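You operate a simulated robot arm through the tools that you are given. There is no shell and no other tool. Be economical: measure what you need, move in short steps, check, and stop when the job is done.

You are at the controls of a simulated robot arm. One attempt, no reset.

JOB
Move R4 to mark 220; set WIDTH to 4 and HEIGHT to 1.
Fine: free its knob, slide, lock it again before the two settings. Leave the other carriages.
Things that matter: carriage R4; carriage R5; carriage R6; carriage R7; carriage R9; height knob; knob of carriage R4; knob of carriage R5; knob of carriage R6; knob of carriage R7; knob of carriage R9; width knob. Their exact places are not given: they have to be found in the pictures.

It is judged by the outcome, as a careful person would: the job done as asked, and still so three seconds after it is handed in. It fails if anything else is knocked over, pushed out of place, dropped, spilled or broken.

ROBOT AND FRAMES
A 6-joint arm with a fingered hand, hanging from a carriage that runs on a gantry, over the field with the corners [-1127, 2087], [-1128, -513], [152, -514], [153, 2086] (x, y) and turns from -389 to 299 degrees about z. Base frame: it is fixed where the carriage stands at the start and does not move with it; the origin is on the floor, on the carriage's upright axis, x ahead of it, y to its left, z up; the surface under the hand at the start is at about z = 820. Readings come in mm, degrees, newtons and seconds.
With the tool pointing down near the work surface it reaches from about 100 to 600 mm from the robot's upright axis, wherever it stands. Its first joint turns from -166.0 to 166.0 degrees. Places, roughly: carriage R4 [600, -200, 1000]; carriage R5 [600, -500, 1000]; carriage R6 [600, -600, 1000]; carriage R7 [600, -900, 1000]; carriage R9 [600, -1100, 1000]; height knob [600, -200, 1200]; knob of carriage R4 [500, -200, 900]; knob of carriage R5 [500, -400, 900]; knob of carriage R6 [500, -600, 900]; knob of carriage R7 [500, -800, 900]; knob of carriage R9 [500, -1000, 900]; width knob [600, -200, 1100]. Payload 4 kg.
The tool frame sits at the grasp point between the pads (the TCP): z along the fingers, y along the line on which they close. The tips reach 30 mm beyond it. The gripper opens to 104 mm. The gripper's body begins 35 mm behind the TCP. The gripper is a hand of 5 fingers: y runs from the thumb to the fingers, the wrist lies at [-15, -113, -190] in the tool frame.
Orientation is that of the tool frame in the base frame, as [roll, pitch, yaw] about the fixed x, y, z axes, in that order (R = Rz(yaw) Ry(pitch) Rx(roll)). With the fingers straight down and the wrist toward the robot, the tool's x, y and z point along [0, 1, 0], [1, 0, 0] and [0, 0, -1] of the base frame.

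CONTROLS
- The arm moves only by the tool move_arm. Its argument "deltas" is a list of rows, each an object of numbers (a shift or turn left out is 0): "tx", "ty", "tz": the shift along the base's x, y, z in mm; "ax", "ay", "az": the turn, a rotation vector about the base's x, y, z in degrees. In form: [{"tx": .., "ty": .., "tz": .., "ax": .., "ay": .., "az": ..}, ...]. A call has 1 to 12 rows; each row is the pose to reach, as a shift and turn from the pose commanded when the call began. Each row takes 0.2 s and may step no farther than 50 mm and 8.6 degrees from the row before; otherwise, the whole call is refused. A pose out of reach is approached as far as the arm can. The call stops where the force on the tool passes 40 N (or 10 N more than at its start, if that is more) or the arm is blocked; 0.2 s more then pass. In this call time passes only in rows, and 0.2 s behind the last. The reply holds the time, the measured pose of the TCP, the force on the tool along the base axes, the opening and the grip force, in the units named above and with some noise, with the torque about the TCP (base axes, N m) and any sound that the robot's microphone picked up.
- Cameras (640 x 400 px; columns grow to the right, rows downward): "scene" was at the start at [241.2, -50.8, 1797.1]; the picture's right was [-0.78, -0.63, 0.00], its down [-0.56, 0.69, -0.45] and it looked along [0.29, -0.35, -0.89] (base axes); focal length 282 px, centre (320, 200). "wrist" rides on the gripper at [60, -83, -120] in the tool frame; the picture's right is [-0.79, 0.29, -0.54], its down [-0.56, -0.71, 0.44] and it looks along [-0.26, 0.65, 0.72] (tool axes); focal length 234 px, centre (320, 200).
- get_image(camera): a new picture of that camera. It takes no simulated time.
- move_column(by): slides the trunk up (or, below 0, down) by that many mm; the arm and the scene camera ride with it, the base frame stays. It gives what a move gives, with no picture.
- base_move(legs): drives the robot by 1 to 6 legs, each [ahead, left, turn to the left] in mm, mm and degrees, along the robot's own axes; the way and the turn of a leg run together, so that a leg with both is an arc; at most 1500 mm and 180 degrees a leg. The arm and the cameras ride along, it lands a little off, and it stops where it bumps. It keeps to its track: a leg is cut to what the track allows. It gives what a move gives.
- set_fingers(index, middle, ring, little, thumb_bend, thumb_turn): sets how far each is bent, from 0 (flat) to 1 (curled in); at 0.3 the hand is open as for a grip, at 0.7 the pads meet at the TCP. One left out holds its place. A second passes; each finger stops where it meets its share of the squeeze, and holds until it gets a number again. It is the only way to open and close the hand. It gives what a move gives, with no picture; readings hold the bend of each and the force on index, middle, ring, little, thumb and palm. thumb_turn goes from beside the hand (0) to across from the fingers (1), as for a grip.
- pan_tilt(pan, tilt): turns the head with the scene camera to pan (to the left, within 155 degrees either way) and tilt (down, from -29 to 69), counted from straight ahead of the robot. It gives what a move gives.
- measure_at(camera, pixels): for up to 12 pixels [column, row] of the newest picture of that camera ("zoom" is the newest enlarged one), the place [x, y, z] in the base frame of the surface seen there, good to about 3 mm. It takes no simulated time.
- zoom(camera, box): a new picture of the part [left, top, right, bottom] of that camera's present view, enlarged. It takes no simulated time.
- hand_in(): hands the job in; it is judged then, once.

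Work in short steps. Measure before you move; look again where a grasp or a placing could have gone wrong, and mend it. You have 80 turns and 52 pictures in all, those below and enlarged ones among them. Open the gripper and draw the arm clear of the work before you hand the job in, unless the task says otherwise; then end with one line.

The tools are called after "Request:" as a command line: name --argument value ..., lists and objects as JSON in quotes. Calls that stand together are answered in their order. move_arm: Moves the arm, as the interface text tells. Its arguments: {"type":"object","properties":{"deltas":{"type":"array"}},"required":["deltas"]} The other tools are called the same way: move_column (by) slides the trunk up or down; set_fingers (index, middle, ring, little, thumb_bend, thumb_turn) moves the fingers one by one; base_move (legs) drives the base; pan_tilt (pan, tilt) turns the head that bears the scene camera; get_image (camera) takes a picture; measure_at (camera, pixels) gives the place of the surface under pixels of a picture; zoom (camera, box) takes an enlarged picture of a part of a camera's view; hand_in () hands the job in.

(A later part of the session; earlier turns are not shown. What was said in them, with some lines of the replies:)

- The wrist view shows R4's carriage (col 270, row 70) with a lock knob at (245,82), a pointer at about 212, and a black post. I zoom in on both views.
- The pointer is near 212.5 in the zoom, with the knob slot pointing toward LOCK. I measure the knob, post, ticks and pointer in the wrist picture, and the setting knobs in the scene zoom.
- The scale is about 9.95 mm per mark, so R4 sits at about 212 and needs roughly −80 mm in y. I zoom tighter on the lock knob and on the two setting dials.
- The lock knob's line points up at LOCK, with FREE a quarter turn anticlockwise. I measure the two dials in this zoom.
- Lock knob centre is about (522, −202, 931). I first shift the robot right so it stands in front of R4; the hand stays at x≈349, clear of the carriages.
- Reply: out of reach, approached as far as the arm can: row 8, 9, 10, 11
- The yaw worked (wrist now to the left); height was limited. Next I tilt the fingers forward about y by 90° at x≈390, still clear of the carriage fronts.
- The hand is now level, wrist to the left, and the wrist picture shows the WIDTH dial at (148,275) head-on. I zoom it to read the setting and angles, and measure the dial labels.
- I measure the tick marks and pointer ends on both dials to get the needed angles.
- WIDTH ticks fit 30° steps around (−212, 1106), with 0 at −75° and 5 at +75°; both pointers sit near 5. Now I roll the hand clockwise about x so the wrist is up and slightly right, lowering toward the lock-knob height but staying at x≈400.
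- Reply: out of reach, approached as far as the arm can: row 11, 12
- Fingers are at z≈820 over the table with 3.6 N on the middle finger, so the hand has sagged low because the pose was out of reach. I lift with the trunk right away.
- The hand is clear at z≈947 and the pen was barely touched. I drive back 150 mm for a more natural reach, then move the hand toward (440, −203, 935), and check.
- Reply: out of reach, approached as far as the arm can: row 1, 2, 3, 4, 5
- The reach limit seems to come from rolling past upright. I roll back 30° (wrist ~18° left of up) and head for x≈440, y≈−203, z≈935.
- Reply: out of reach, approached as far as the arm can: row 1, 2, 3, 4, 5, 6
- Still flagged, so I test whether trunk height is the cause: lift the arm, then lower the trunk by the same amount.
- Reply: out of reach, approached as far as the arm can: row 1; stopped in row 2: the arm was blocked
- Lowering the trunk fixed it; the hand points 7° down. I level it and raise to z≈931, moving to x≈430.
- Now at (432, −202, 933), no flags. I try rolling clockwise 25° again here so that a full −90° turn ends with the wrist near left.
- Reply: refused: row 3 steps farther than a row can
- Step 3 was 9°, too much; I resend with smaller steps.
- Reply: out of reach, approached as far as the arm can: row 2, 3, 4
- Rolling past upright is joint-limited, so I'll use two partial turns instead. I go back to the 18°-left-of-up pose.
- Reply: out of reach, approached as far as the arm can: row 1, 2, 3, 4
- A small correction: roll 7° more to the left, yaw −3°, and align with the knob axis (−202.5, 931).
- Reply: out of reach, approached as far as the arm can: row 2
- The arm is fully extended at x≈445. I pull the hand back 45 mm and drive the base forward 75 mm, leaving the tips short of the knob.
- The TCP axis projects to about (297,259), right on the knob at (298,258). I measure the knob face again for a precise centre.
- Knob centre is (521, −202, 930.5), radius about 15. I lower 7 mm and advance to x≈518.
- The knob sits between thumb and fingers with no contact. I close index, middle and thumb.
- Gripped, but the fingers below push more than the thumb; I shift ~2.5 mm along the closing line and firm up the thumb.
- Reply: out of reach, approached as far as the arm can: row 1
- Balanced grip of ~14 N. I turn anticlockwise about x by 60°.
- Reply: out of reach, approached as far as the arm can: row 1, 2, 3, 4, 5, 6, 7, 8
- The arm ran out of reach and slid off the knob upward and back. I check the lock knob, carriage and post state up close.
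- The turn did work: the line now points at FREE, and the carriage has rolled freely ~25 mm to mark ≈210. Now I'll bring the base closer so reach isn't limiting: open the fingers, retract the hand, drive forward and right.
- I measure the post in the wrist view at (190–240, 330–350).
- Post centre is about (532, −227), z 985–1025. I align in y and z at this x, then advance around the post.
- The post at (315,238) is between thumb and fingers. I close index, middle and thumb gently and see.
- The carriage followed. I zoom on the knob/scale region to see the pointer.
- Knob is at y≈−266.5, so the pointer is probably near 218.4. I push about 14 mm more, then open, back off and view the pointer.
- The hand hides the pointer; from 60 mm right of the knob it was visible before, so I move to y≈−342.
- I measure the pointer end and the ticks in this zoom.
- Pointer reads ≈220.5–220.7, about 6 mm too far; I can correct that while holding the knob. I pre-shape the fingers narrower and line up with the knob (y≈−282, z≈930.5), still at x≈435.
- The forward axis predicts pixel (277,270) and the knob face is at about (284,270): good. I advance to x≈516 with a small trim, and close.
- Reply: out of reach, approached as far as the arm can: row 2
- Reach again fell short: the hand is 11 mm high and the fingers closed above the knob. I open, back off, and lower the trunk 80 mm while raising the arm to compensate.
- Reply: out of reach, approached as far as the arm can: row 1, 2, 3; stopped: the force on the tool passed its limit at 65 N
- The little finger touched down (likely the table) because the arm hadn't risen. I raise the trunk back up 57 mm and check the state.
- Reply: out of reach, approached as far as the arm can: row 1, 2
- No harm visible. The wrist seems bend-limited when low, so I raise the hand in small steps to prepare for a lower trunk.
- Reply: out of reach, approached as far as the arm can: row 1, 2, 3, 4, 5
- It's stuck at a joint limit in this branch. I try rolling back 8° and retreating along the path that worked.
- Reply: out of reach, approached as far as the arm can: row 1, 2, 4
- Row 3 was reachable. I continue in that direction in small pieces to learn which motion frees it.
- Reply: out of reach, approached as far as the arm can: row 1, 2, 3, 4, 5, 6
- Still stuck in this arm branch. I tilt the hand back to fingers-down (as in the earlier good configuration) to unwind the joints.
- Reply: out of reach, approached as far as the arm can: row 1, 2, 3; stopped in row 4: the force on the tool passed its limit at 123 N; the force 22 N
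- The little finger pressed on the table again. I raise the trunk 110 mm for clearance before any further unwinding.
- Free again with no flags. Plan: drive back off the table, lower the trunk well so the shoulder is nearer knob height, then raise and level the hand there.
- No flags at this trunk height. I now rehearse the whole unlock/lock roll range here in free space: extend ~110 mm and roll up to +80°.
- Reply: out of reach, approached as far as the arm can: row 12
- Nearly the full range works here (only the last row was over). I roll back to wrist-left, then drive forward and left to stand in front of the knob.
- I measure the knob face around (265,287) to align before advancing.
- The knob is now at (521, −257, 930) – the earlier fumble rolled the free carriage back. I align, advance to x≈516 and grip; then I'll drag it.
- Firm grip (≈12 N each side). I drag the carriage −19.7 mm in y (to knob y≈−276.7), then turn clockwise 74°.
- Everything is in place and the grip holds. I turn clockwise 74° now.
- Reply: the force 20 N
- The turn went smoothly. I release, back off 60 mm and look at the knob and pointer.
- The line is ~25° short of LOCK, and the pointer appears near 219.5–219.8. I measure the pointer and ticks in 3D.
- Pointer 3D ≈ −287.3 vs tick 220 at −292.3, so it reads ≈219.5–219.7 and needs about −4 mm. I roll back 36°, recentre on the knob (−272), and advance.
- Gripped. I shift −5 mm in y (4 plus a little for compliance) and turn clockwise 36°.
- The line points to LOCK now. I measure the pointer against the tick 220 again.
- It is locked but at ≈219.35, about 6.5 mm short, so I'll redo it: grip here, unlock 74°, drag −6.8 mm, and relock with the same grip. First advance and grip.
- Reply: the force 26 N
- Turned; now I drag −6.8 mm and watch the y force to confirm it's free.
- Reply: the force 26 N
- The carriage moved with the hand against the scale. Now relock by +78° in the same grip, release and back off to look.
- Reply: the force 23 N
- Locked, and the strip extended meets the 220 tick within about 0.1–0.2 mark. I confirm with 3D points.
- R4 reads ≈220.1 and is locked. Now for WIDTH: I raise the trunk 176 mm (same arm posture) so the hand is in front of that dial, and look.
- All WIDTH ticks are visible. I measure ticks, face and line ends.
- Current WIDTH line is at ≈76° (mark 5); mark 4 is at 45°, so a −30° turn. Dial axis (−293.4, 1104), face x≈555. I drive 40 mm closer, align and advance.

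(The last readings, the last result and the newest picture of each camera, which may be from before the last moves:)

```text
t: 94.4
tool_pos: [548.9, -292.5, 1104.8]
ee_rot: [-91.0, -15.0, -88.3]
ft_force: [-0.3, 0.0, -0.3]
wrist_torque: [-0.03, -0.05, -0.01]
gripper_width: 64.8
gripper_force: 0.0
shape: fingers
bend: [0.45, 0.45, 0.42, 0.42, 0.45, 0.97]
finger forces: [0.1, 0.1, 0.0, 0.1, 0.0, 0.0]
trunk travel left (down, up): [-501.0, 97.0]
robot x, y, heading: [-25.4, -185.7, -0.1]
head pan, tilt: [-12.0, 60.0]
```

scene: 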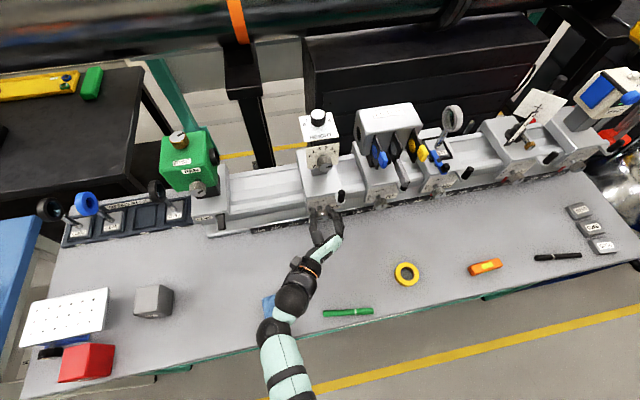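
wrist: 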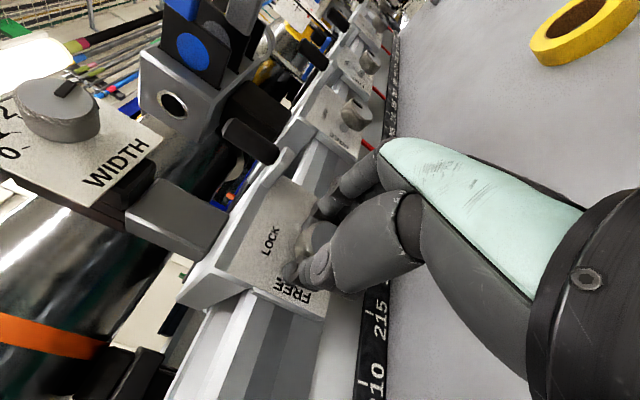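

In position with no contact. I grip, turn −32°, release and back off to look.

Request:
set_fingers --index 0.71 --middle 0.71 --thumb_bend 0.77

Request:
move_arm --deltas '[{"ax": -6}, {"ax": -12}, {"ax": -18}, {"ax": -24}, {"ax": -30}, {"ax": -32}, {"ax": -32}]'

Request:
set_fingers --index 0.45 --middle 0.45 --thumb_bend 0.45

Request:
move_arm --deltas '[{"tx": -35}, {"tx": -75, "ty": 6, "ax": 8}, {"tx": -105, "ty": 12, "ax": 16}]'

Request:
zoom --camera "wrist" --box '[200, 180, 360, 300]'

```text
t: 95.4
tool_pos: [551.1, -292.6, 1103.6]
ee_rot: [-91.0, -15.0, -88.3]
ft_force: [4.3, -0.2, -4.4]
wrist_torque: [-0.09, 0.18, 0.06]
gripper_width: 25.7
gripper_force: 16.1
shape: fingers
bend: [0.58, 0.63, 0.42, 0.42, 0.63, 0.96]
finger forces: [10.2, 9.0, 0.0, 0.0, 13.1, 0.0]
trunk travel left (down, up): [-501.0, 97.0]
robot x, y, heading: [-28.4, -185.4, -0.2]
head pan, tilt: [-12.0, 60.0]
```

```text
t: 97.0
tool_pos: [550.4, -292.6, 1102.1]
ee_rot: [-92.1, -47.1, -88.0]
ft_force: [6.0, 3.0, -9.8]
wrist_torque: [0.05, 0.29, 0.08]
gripper_width: 25.8
gripper_force: 16.0
shape: fingers
bend: [0.58, 0.62, 0.42, 0.42, 0.64, 0.96]
finger forces: [8.9, 11.0, 0.0, 0.0, 12.6, 0.1]
trunk travel left (down, up): [-501.0, 97.0]
robot x, y, heading: [-28.2, -186.0, -0.2]
head pan, tilt: [-12.0, 60.0]
```

```text
t: 98.0
tool_pos: [549.6, -293.7, 1103.3]
ee_rot: [-92.2, -47.0, -87.7]
ft_force: [0.2, 0.4, 0.1]
wrist_torque: [0.02, -0.01, 0.01]
gripper_width: 64.6
gripper_force: 0.0
shape: fingers
bend: [0.45, 0.45, 0.42, 0.42, 0.45, 0.97]
finger forces: [0.0, 0.0, 0.0, 0.0, 0.1, 0.1]
trunk travel left (down, up): [-501.0, 97.0]
robot x, y, heading: [-29.5, -189.2, -0.0]
head pan, tilt: [-12.0, 60.0]
```

```text
t: 98.8
tool_pos: [443.8, -281.0, 1103.0]
ee_rot: [-91.4, -30.9, -88.3]
ft_force: [0.4, -0.2, -0.2]
wrist_torque: [-0.02, 0.0, 0.03]
gripper_width: 65.0
gripper_force: 0.1
shape: fingers
bend: [0.45, 0.45, 0.42, 0.42, 0.45, 0.97]
finger forces: [0.1, 0.0, 0.1, 0.0, 0.1, 0.1]
trunk travel left (down, up): [-501.0, 97.0]
robot x, y, heading: [-25.7, -183.8, 0.1]
head pan, tilt: [-12.0, 60.0]
```

```text
3.33 times, centred on (280, 240) of wrist
```

zoom: 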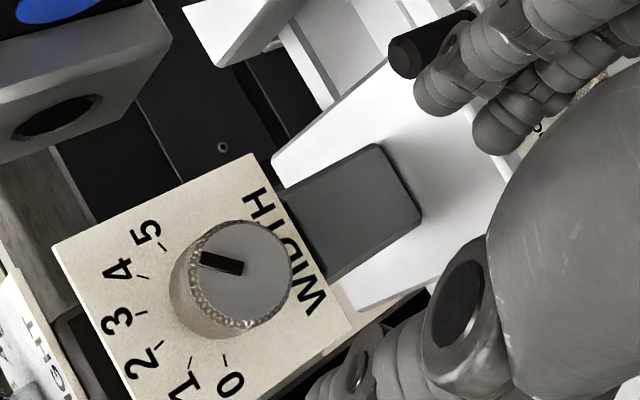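

The WIDTH line computes to ≈47° by tick interpolation, i.e. at 4 (45°) within reading error. Next HEIGHT: raise the trunk fully, roll to wrist-left, then tilt fingers down, all at x≈400 in front of the work.

Request:
move_column --by 97

Request:
move_arm --deltas '[{"tx": -8, "ax": -8}, {"tx": -16, "ax": -16}, {"tx": -24, "ax": -24}, {"tx": -32, "ax": -32}, {"tx": -40, "ax": -40}, {"tx": -48, "ax": -48}, {"tx": -56, "ax": -56}, {"tx": -60, "ax": -59}]'

Request:
move_arm --deltas '[{"ay": 8}, {"ay": 16}, {"ay": 24}, {"ay": 32}, {"ay": 40}, {"ay": 48}, {"ay": 56}, {"ay": 64}, {"ay": 72}, {"ay": 80}, {"ay": 88}, {"ay": 90}]'

```text
t: 100.1
tool_pos: [443.9, -280.9, 1200.7]
ee_rot: [-91.4, -30.9, -88.3]
ft_force: [0.7, -0.8, 0.7]
wrist_torque: [-0.02, 0.0, 0.06]
gripper_width: 64.6
gripper_force: 0.2
shape: fingers
bend: [0.45, 0.45, 0.42, 0.42, 0.45, 0.97]
finger forces: [0.0, 0.0, 0.0, 0.0, 0.0, 0.0]
trunk travel left (down, up): [-598.0, 0.0]
robot x, y, heading: [-24.7, -187.0, -0.1]
head pan, tilt: [-12.0, 60.0]
```

```text
t: 101.9
tool_pos: [382.0, -282.0, 1201.2]
ee_rot: [176.2, -88.5, 3.2]
ft_force: [0.2, 0.3, -0.6]
wrist_torque: [0.07, 0.01, 0.0]
gripper_width: 64.8
gripper_force: 0.0
shape: fingers
bend: [0.45, 0.45, 0.42, 0.42, 0.45, 0.97]
finger forces: [0.0, 0.1, 0.0, 0.0, 0.0, 0.1]
trunk travel left (down, up): [-598.0, 0.0]
robot x, y, heading: [-26.2, -188.8, 0.1]
head pan, tilt: [-12.0, 60.0]
```

```text
t: 104.5
tool_pos: [434.4, -361.1, 1066.3]
ee_rot: [179.5, 1.6, 0.0]
ft_force: [-0.9, 1.0, 0.1]
wrist_torque: [0.04, 0.0, 0.01]
gripper_width: 64.9
gripper_force: 0.1
shape: fingers
bend: [0.45, 0.45, 0.42, 0.42, 0.45, 0.97]
finger forces: [0.0, 0.1, 0.0, 0.1, 0.0, 0.0]
out of reach, approached as far as the arm can: row 6, 7, 8, 9, 10, 11, 12
trunk travel left (down, up): [-598.0, 0.0]
robot x, y, heading: [-27.8, -186.6, -0.3]
head pan, tilt: [-12.0, 60.0]
```

Tool-down with wrist-left is limited to z≈1066 here. At the start the wrist-toward-robot yaw allowed more height, so I rotate +90° about z and then raise to see how high it goes.

Request:
move_arm --deltas '[{"tx": -5, "az": 8.5}, {"tx": -10, "az": 17}, {"tx": -15, "az": 25.5}, {"tx": -20, "az": 34}, {"tx": -20, "az": 42.5}, {"tx": -20, "az": 51}, {"tx": -20, "az": 59.5}, {"tx": -20, "az": 68}, {"tx": -20, "az": 76.5}, {"tx": -20, "az": 85}, {"tx": -20, "az": 90}]'

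Request:
move_arm --deltas '[{"tz": 30}, {"tz": 60}, {"tz": 90}, {"tz": 120}, {"tz": 145}, {"tz": 165}]'

```text
t: 106.9
tool_pos: [418.7, -358.6, 1062.7]
ee_rot: [179.5, 1.4, 90.1]
ft_force: [0.0, 0.1, 0.4]
wrist_torque: [-0.03, -0.01, 0.03]
gripper_width: 64.7
gripper_force: 0.1
shape: fingers
bend: [0.45, 0.45, 0.42, 0.42, 0.45, 0.97]
finger forces: [0.1, 0.1, 0.0, 0.0, 0.0, 0.0]
trunk travel left (down, up): [-598.0, 0.0]
robot x, y, heading: [-28.0, -186.2, -0.0]
head pan, tilt: [-12.0, 60.0]
```

```text
t: 108.3
tool_pos: [433.9, -357.3, 1200.3]
ee_rot: [179.3, 1.7, 90.0]
ft_force: [0.0, 0.3, 0.0]
wrist_torque: [0.0, 0.01, -0.02]
gripper_width: 64.8
gripper_force: 0.1
shape: fingers
bend: [0.45, 0.45, 0.42, 0.42, 0.45, 0.97]
finger forces: [0.1, 0.0, 0.0, 0.1, 0.0, 0.0]
out of reach, approached as far as the arm can: row 5, 6
trunk travel left (down, up): [-598.0, 0.0]
robot x, y, heading: [-29.8, -185.1, -0.1]
head pan, tilt: [-12.0, 60.0]
```

It reaches z≈1200 tool-down this way; tilting ~18° forward will give extra headroom. First I look at the HEIGHT dial from the scene camera.

Request:
zoom --camera "scene" --box '[260, 150, 380, 230]'

```text
5.00 times, centred on (320, 190) of scene
```

zoom: 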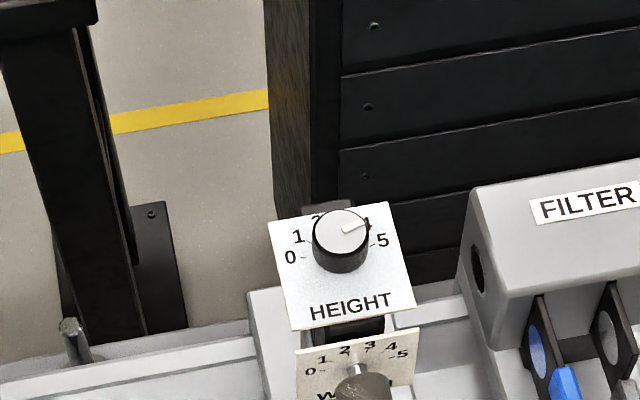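

I measure the HEIGHT knob, pointer and ticks.

Request:
measure_at --camera "zoom" --pixels '[[340, 232], [318, 232], [363, 228], [338, 212], [342, 252], [347, 230], [361, 225], [304, 257], [369, 246], [306, 241], [275, 225], [385, 210]]'

```text
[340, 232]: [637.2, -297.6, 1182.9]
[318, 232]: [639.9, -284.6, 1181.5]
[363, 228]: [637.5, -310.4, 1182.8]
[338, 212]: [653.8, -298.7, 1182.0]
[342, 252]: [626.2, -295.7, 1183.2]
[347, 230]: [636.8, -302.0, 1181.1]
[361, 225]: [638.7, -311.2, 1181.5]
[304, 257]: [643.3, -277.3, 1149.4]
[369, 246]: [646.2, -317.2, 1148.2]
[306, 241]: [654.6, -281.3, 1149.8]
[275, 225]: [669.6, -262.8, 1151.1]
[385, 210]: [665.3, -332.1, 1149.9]
```

HEIGHT knob axis is (640, −297.4), top z 1182, plate z 1149; it needs ≈+120° (anticlockwise). I tilt the fingers 18° forward, raise to z≈1235, then yaw −30° to get turning room.

Request:
move_arm --deltas '[{"ay": -6, "tz": 10}, {"ay": -12, "tz": 20}, {"ay": -18, "tz": 30}, {"ay": -18, "tz": 38}]'

Request:
move_arm --deltas '[{"az": -8}, {"az": -16}, {"az": -24}, {"az": -30}]'

```text
t: 109.3
tool_pos: [434.1, -356.3, 1238.7]
ee_rot: [161.4, 1.4, 89.5]
ft_force: [1.0, -0.2, -0.7]
wrist_torque: [-0.02, -0.03, 0.0]
gripper_width: 64.9
gripper_force: 0.0
shape: fingers
bend: [0.45, 0.45, 0.42, 0.42, 0.45, 0.97]
finger forces: [0.1, 0.0, 0.0, 0.0, 0.0, 0.0]
trunk travel left (down, up): [-598.0, 0.0]
robot x, y, heading: [-28.0, -187.8, -0.0]
head pan, tilt: [-12.0, 60.0]
```

```text
t: 110.3
tool_pos: [434.1, -355.6, 1236.2]
ee_rot: [161.5, 1.5, 59.9]
ft_force: [-0.9, -1.1, -1.0]
wrist_torque: [0.01, -0.04, -0.01]
gripper_width: 64.9
gripper_force: 0.1
shape: fingers
bend: [0.45, 0.45, 0.42, 0.42, 0.45, 0.97]
finger forces: [0.1, 0.1, 0.0, 0.0, 0.0, 0.0]
trunk travel left (down, up): [-598.0, 0.0]
robot x, y, heading: [-26.3, -184.5, -0.1]
head pan, tilt: [-12.0, 60.0]
```

No flags. I drive forward 170 and left 58 with tips at z≈1205, above the knob top.

Request:
base_move --legs '[[170, 58, 0]]'

Request:
get_image --camera "wrist"

```text
t: 111.8
tool_pos: [602.9, -299.7, 1237.4]
ee_rot: [161.5, 1.4, 59.6]
ft_force: [0.0, -0.1, 0.4]
wrist_torque: [0.0, 0.03, 0.01]
gripper_width: 64.7
gripper_force: 0.0
shape: fingers
bend: [0.45, 0.45, 0.42, 0.42, 0.45, 0.97]
finger forces: [0.0, 0.0, 0.1, 0.1, 0.0, 0.0]
trunk travel left (down, up): [-598.0, 0.0]
robot x, y, heading: [139.0, -129.1, -0.1]
head pan, tilt: [-12.0, 60.0]
```

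```text
4 pictures are left
```

wrist: 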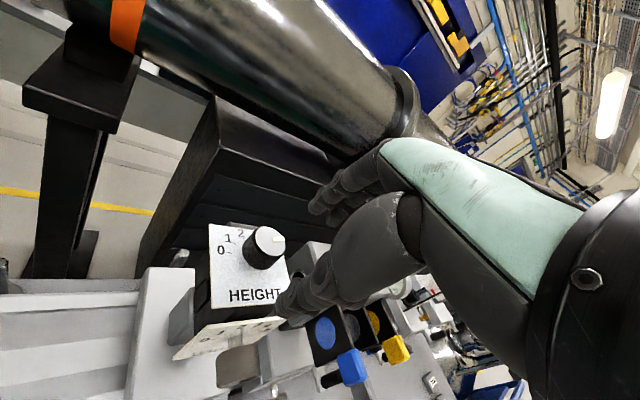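

I check clearance to the dark cabinet/tube behind and the knob position before descending.

Request:
measure_at --camera "wrist" --pixels '[[265, 238], [280, 150], [300, 80], [230, 120], [300, 215], [258, 246], [282, 240]]'

Request:
move_arm --deltas '[{"tx": 18, "ty": 1}, {"tx": 37, "ty": 2.3}, {"tx": 37, "ty": 2.3, "tz": -20}, {"tx": 37, "ty": 2.3, "tz": -40}, {"tx": 37, "ty": 2.3, "tz": -53}]'

```text
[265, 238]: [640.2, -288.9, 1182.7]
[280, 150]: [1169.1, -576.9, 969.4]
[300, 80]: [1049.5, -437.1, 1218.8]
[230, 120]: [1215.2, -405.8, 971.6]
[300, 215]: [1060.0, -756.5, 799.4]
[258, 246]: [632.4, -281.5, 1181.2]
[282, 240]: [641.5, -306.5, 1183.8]
```

```text
t: 113.0
tool_pos: [645.7, -296.6, 1193.5]
ee_rot: [160.0, 1.0, 59.3]
ft_force: [-1.3, 0.9, 8.6]
wrist_torque: [0.24, 0.37, -0.03]
gripper_width: 66.5
gripper_force: 5.0
shape: fingers
bend: [0.45, 0.45, 0.42, 0.42, 0.44, 0.98]
finger forces: [0.0, 0.0, 0.1, 0.0, 9.5, 0.0]
trunk travel left (down, up): [-598.0, 0.0]
robot x, y, heading: [143.4, -126.5, 0.1]
head pan, tilt: [-12.0, 60.0]
stopped in row 5: the force on the tool passed its limit at 45 N (the readings are from after the stop); the commanded pose is now the measured one
```

The thumb tip touched the plate (it hangs lower because of the tilt). I lift 6 mm, narrow the opening around the knob, then reduce the tilt by 8° and lower gently.

Request:
move_arm --deltas '[{"tz": 6, "tx": -4}]'

Request:
set_fingers --index 0.54 --middle 0.54 --thumb_bend 0.54

Request:
move_arm --deltas '[{"tz": -3, "ax": -3, "ay": 5}, {"tz": -7, "ax": -4, "ay": 7}, {"tz": -11, "ax": -4, "ay": 7}]'

```text
t: 113.4
tool_pos: [640.5, -298.0, 1198.5]
ee_rot: [160.3, 1.0, 59.5]
ft_force: [0.2, 0.1, 1.2]
wrist_torque: [-0.06, 0.03, 0.0]
gripper_width: 64.9
gripper_force: 0.1
shape: fingers
bend: [0.45, 0.45, 0.42, 0.42, 0.45, 0.97]
finger forces: [0.1, 0.0, 0.0, 0.1, 0.0, 0.0]
trunk travel left (down, up): [-598.0, 0.0]
robot x, y, heading: [145.1, -128.2, -0.0]
head pan, tilt: [-12.0, 60.0]
```

```text
t: 114.4
tool_pos: [640.7, -297.1, 1199.1]
ee_rot: [160.2, 1.0, 59.4]
ft_force: [-3.3, 2.0, -1.4]
wrist_torque: [0.06, 0.1, -0.01]
gripper_width: 48.5
gripper_force: 1.9
shape: fingers
bend: [0.54, 0.54, 0.42, 0.42, 0.5, 0.97]
finger forces: [0.1, 0.0, 0.0, 0.1, 3.9, 0.0]
trunk travel left (down, up): [-598.0, 0.0]
robot x, y, heading: [144.9, -126.4, 0.1]
head pan, tilt: [-12.0, 60.0]
```

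```text
t: 115.2
tool_pos: [643.5, -297.0, 1190.3]
ee_rot: [164.0, 7.9, 59.8]
ft_force: [-5.3, 5.3, 19.5]
wrist_torque: [0.53, 0.66, -0.09]
gripper_width: 48.3
gripper_force: 10.8
shape: fingers
bend: [0.54, 0.54, 0.42, 0.42, 0.51, 0.97]
finger forces: [0.1, 0.0, 0.0, 0.0, 21.7, 0.0]
trunk travel left (down, up): [-598.0, 0.0]
robot x, y, heading: [141.4, -129.0, -0.0]
head pan, tilt: [-12.0, 60.0]
```

The thumb presses on the knob: the hand must shift ~6 mm toward its wrist side, and my tilt correction had a wrong sign in ax. I lift, correct both, then lower a bit.

Request:
move_arm --deltas '[{"tz": 7}, {"tz": 7, "tx": -9, "ty": 4, "ax": 4}, {"tz": 5, "tx": -9, "ty": 4, "ax": 8}, {"tz": 0, "tx": -9, "ty": 4, "ax": 8}]'

Request:
set_fingers --index 0.72 --middle 0.72 --thumb_bend 0.75

```text
t: 116.2
tool_pos: [632.8, -292.4, 1188.6]
ee_rot: [168.1, 1.0, 60.1]
ft_force: [-2.4, 0.2, 9.8]
wrist_torque: [0.22, 0.26, 0.04]
gripper_width: 43.0
gripper_force: 4.4
shape: fingers
bend: [0.54, 0.54, 0.42, 0.42, 0.53, 0.97]
finger forces: [0.0, 0.0, 0.1, 0.0, 8.7, 0.0]
trunk travel left (down, up): [-598.0, 0.0]
robot x, y, heading: [139.6, -125.5, -0.0]
head pan, tilt: [-12.0, 60.0]
```

```text
t: 117.2
tool_pos: [632.5, -293.3, 1186.6]
ee_rot: [168.2, 1.2, 60.0]
ft_force: [6.3, -4.6, -3.3]
wrist_torque: [-0.07, -0.01, 0.05]
gripper_width: 24.9
gripper_force: 17.4
shape: fingers
bend: [0.58, 0.62, 0.42, 0.42, 0.63, 0.96]
finger forces: [10.9, 10.9, 0.0, 0.0, 13.2, 0.0]
trunk travel left (down, up): [-598.0, 0.0]
robot x, y, heading: [142.5, -131.1, -0.2]
head pan, tilt: [-12.0, 60.0]
```

Balanced grip. I turn +66° about z, moving the TCP on a small arc around the knob axis.

Request:
move_arm --deltas '[{"az": 8, "tx": -0.4, "ty": -0.9}, {"az": 16, "tx": -0.7, "ty": -1.8}, {"az": 24, "tx": -0.9, "ty": -2.8}, {"az": 32, "tx": -0.9, "ty": -3.7}, {"az": 40, "tx": -0.8, "ty": -4.6}, {"az": 48, "tx": -0.5, "ty": -5.5}, {"az": 56, "tx": -0.1, "ty": -6.4}, {"az": 64, "tx": 0.3, "ty": -7.3}, {"az": 66, "tx": 0.4, "ty": -7.5}]'

Request:
set_fingers --index 0.52 --middle 0.52 --thumb_bend 0.52

Request:
move_arm --deltas '[{"tz": 18}, {"tz": 32}, {"tz": 32, "az": -8, "ty": 1}, {"tz": 32, "az": -16, "ty": 2}, {"tz": 32, "az": -24, "ty": 3}, {"tz": 32, "az": -32, "ty": 4}, {"tz": 32, "az": -40, "ty": 5}, {"tz": 32, "az": -48, "ty": 6}, {"tz": 32, "az": -56, "ty": 7}, {"tz": 32, "az": -64, "ty": 7.5}]'

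Request:
zoom --camera "wrist" --box '[210, 180, 370, 300]'

```text
t: 118.9
tool_pos: [639.9, -300.1, 1184.9]
ee_rot: [167.6, 1.8, 118.1]
ft_force: [-15.1, 4.3, 21.2]
wrist_torque: [0.04, 1.04, 0.08]
gripper_width: 25.3
gripper_force: 28.2
shape: fingers
bend: [0.6, 0.71, 0.42, 0.42, 0.65, 0.9]
finger forces: [8.7, 6.9, 0.0, 0.1, 40.2, 0.0]
out of reach, approached as far as the arm can: row 7, 8
trunk travel left (down, up): [-598.0, 0.0]
robot x, y, heading: [141.6, -128.1, 0.3]
head pan, tilt: [-12.0, 60.0]
stopped in row 8: the force on the tool passed its limit at 71 N (the readings are from after the stop); the commanded pose is now the measured one
```

```text
t: 119.7
tool_pos: [642.3, -300.6, 1188.1]
ee_rot: [167.3, 1.9, 118.2]
ft_force: [-7.3, 6.1, 20.1]
wrist_torque: [0.24, 0.81, -0.18]
gripper_width: 44.6
gripper_force: 12.2
shape: fingers
bend: [0.52, 0.52, 0.42, 0.42, 0.55, 0.92]
finger forces: [0.1, 0.0, 0.0, 0.0, 24.5, 0.1]
trunk travel left (down, up): [-598.0, 0.0]
robot x, y, heading: [141.2, -128.9, 0.1]
head pan, tilt: [-12.0, 60.0]
stopped: the force on the tool passed its limit at 41 N (the readings are from after the stop); the commanded pose is now the measured one
```

```text
t: 121.9
tool_pos: [640.3, -292.2, 1220.0]
ee_rot: [167.5, 2.0, 54.5]
ft_force: [-1.3, -1.2, -0.5]
wrist_torque: [0.04, -0.09, 0.03]
gripper_width: 46.9
gripper_force: 0.1
shape: fingers
bend: [0.52, 0.52, 0.42, 0.42, 0.52, 0.97]
finger forces: [0.1, 0.0, 0.1, 0.0, 0.1, 0.0]
out of reach, approached as far as the arm can: row 1, 2, 3
trunk travel left (down, up): [-598.0, 0.0]
robot x, y, heading: [143.9, -126.9, -0.3]
head pan, tilt: [-12.0, 60.0]
```

```text
3.33 times, centred on (290, 240) of wrist
```

zoom: 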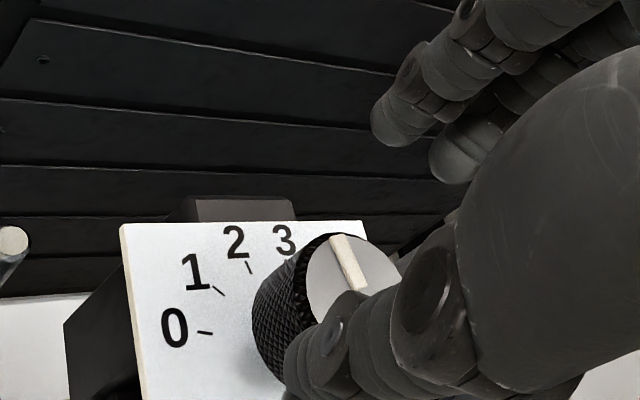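

By tick interpolation the HEIGHT line is now at ≈−15° (mark 2); mark 1 is 30° more. I re-approach with the hand shifted to its wrist side, lower, grip, turn +31°, release, lift and look.

Request:
move_arm --deltas '[{"tx": -8, "ty": 0.5}, {"tx": -8.5, "ty": 0.5, "tz": -18}, {"tx": -8.5, "ty": 0.5, "tz": -31}]'

Request:
set_fingers --index 0.72 --middle 0.72 --thumb_bend 0.75

Request:
move_arm --deltas '[{"az": 6, "tx": -0.3, "ty": -0.7}, {"az": 12, "tx": -0.5, "ty": -1.5}, {"az": 18, "tx": -0.7, "ty": -2.2}, {"az": 24, "tx": -0.9, "ty": -3}, {"az": 31, "tx": -1, "ty": -3.9}, {"az": 31, "tx": -1, "ty": -3.9}]'

Request:
set_fingers --index 0.5 --middle 0.5 --thumb_bend 0.5

Request:
move_arm --deltas '[{"tz": 16}, {"tz": 32}, {"tz": 32, "az": -8, "ty": 1}, {"tz": 32, "az": -16, "ty": 2}, {"tz": 32, "az": -24, "ty": 3}, {"tz": 32, "az": -31, "ty": 4}]'

Request:
zoom --camera "wrist" --box '[210, 180, 370, 300]'

```text
t: 122.7
tool_pos: [632.6, -294.1, 1188.2]
ee_rot: [167.5, 1.8, 54.1]
ft_force: [-0.6, -0.2, 1.9]
wrist_torque: [0.09, 0.09, 0.02]
gripper_width: 47.5
gripper_force: 0.8
shape: fingers
bend: [0.52, 0.52, 0.42, 0.42, 0.52, 0.97]
finger forces: [0.0, 0.1, 0.0, 0.1, 1.5, 0.0]
trunk travel left (down, up): [-598.0, 0.0]
robot x, y, heading: [136.8, -124.0, -0.2]
head pan, tilt: [-12.0, 60.0]
```

```text
t: 123.7
tool_pos: [632.8, -294.1, 1189.9]
ee_rot: [167.5, 1.8, 54.1]
ft_force: [2.1, -6.6, -5.3]
wrist_torque: [-0.04, 0.08, -0.05]
gripper_width: 26.2
gripper_force: 16.8
shape: fingers
bend: [0.58, 0.64, 0.42, 0.42, 0.62, 0.96]
finger forces: [11.1, 8.7, 0.0, 0.1, 13.8, 0.0]
trunk travel left (down, up): [-598.0, 0.0]
robot x, y, heading: [138.0, -124.2, 0.2]
head pan, tilt: [-12.0, 60.0]
```

```text
t: 125.1
tool_pos: [632.1, -297.9, 1188.1]
ee_rot: [167.5, 1.8, 84.9]
ft_force: [7.1, -3.6, -9.5]
wrist_torque: [-0.09, 0.0, -0.08]
gripper_width: 26.2
gripper_force: 16.1
shape: fingers
bend: [0.58, 0.64, 0.42, 0.42, 0.63, 0.95]
finger forces: [11.3, 9.3, 0.0, 0.0, 12.0, 0.0]
trunk travel left (down, up): [-598.0, 0.0]
robot x, y, heading: [137.2, -128.0, 0.2]
head pan, tilt: [-12.0, 60.0]
```

```text
t: 126.1
tool_pos: [632.1, -296.3, 1187.8]
ee_rot: [167.5, 1.8, 85.2]
ft_force: [-0.3, 0.7, 3.0]
wrist_torque: [0.06, 0.12, 0.02]
gripper_width: 51.7
gripper_force: 2.2
shape: fingers
bend: [0.5, 0.5, 0.42, 0.42, 0.5, 0.97]
finger forces: [0.0, 0.0, 0.0, 0.1, 3.4, 0.1]
trunk travel left (down, up): [-598.0, 0.0]
robot x, y, heading: [141.8, -129.7, -0.0]
head pan, tilt: [-12.0, 60.0]
```

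```text
t: 127.5
tool_pos: [631.9, -291.5, 1219.4]
ee_rot: [167.5, 2.1, 54.5]
ft_force: [-1.3, -1.2, -0.5]
wrist_torque: [0.01, -0.08, 0.02]
gripper_width: 51.9
gripper_force: 0.0
shape: fingers
bend: [0.5, 0.5, 0.42, 0.42, 0.5, 0.97]
finger forces: [0.1, 0.0, 0.1, 0.1, 0.0, 0.0]
trunk travel left (down, up): [-598.0, 0.0]
robot x, y, heading: [142.6, -124.6, 0.1]
head pan, tilt: [-12.0, 60.0]
```

```text
3.33 times, centred on (290, 240) of wrist
```

zoom: 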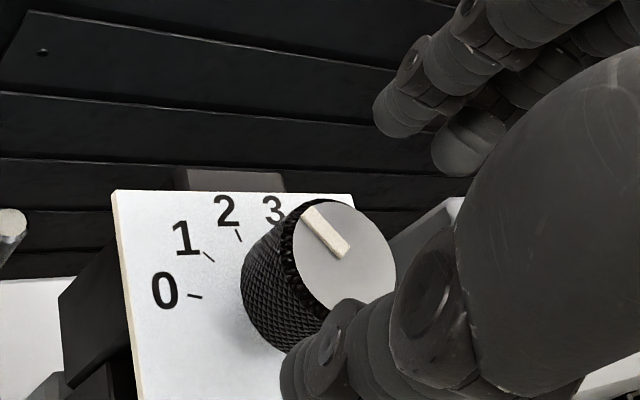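

HEIGHT line computes to ≈−46 to −48°, i.e. mark 1 (−45°). I open the hand, drive straight back clear of the work, and take a final look.

Request:
move_arm --deltas '[{"tz": 8}]'

Request:
base_move --legs '[[-330, 0, 0]]'

Request:
set_fingers --index 0.3 --middle 0.3 --ring 0.3 --little 0.3 --thumb_bend 0.3

Request:
pan_tilt --pan -14 --tilt 46

Request:
zoom --camera "scene" --box '[240, 120, 400, 280]'

```text
t: 127.9
tool_pos: [630.1, -293.4, 1228.0]
ee_rot: [167.5, 1.9, 54.1]
ft_force: [-0.1, 0.2, 0.4]
wrist_torque: [0.0, 0.0, -0.02]
gripper_width: 51.6
gripper_force: 0.2
shape: fingers
bend: [0.5, 0.5, 0.42, 0.42, 0.5, 0.97]
finger forces: [0.1, 0.0, 0.0, 0.0, 0.0, 0.0]
trunk travel left (down, up): [-598.0, 0.0]
robot x, y, heading: [144.2, -129.3, 0.1]
head pan, tilt: [-12.0, 60.0]
```

```text
t: 130.0
tool_pos: [306.9, -295.1, 1228.5]
ee_rot: [167.5, 1.8, 53.5]
ft_force: [-0.2, -0.2, -0.1]
wrist_torque: [-0.02, -0.01, -0.02]
gripper_width: 51.8
gripper_force: 0.1
shape: fingers
bend: [0.5, 0.5, 0.42, 0.42, 0.5, 0.97]
finger forces: [0.0, 0.0, 0.1, 0.0, 0.0, 0.0]
trunk travel left (down, up): [-598.0, 0.0]
robot x, y, heading: [-182.7, -127.8, -0.7]
head pan, tilt: [-12.0, 60.0]
```

```text
t: 131.0
tool_pos: [306.4, -294.2, 1228.4]
ee_rot: [167.6, 1.8, 53.5]
ft_force: [-0.3, 0.3, 0.4]
wrist_torque: [0.01, 0.01, 0.01]
gripper_width: 102.9
gripper_force: 0.0
shape: fingers
bend: [0.3, 0.3, 0.3, 0.3, 0.3, 0.97]
finger forces: [0.0, 0.0, 0.0, 0.0, 0.0, 0.0]
trunk travel left (down, up): [-598.0, 0.0]
robot x, y, heading: [-178.3, -125.4, -0.6]
head pan, tilt: [-12.0, 60.0]
```

```text
t: 131.8
tool_pos: [305.5, -295.2, 1227.3]
ee_rot: [167.5, 1.9, 53.4]
ft_force: [0.5, -0.8, 1.0]
wrist_torque: [-0.02, -0.01, -0.02]
gripper_width: 102.6
gripper_force: 0.1
shape: fingers
bend: [0.3, 0.3, 0.3, 0.3, 0.3, 0.97]
finger forces: [0.1, 0.0, 0.0, 0.1, 0.0, 0.1]
trunk travel left (down, up): [-598.0, 0.0]
robot x, y, heading: [-181.7, -121.3, -0.6]
head pan, tilt: [-14.0, 46.0]
```

```text
2.50 times, centred on (320, 200) of scene
```

zoom: 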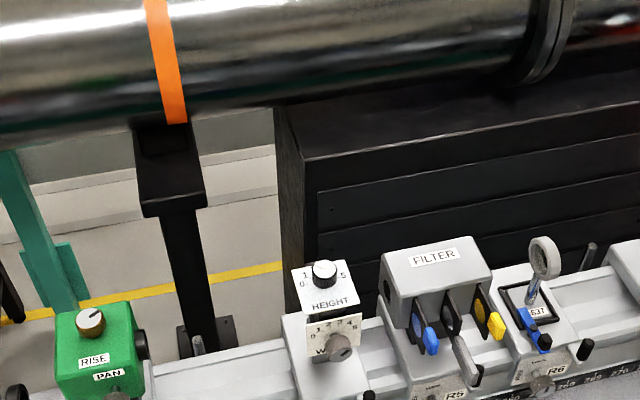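

One last close look at both dials and the R4 knob.

Request:
zoom --camera "scene" --box '[270, 222, 382, 292]'

```text
5.71 times, centred on (326, 257) of scene
5 turns are left
```

zoom: 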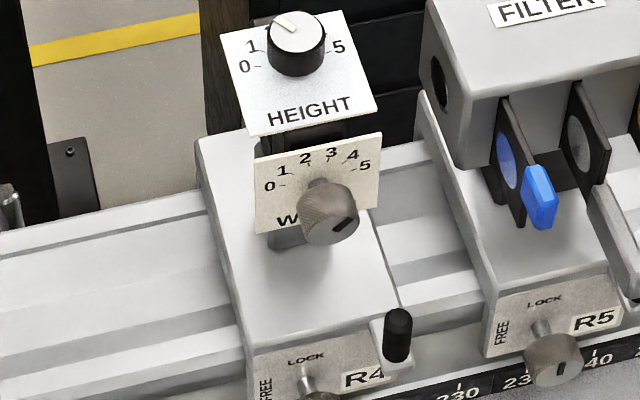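

HEIGHT's line points up-left at 1, WIDTH's up-right at 4, R4 is locked at 220, and R5 and the rest of the bench in view look undisturbed. The hand is open and clear, so I hand in.

Request:
hand_in

```text
The job is handed in.
```

R4 is locked at mark 220 (pointer read about 220.1), WIDTH is at 4 and HEIGHT is at 1, each dial within about 3° of its mark by picture reading. The hand pressed the table twice along the way (up to 123 N) and touched the HEIGHT plate; I saw no damage or anything out of place. The arm is open and clear, and the job is handed in.
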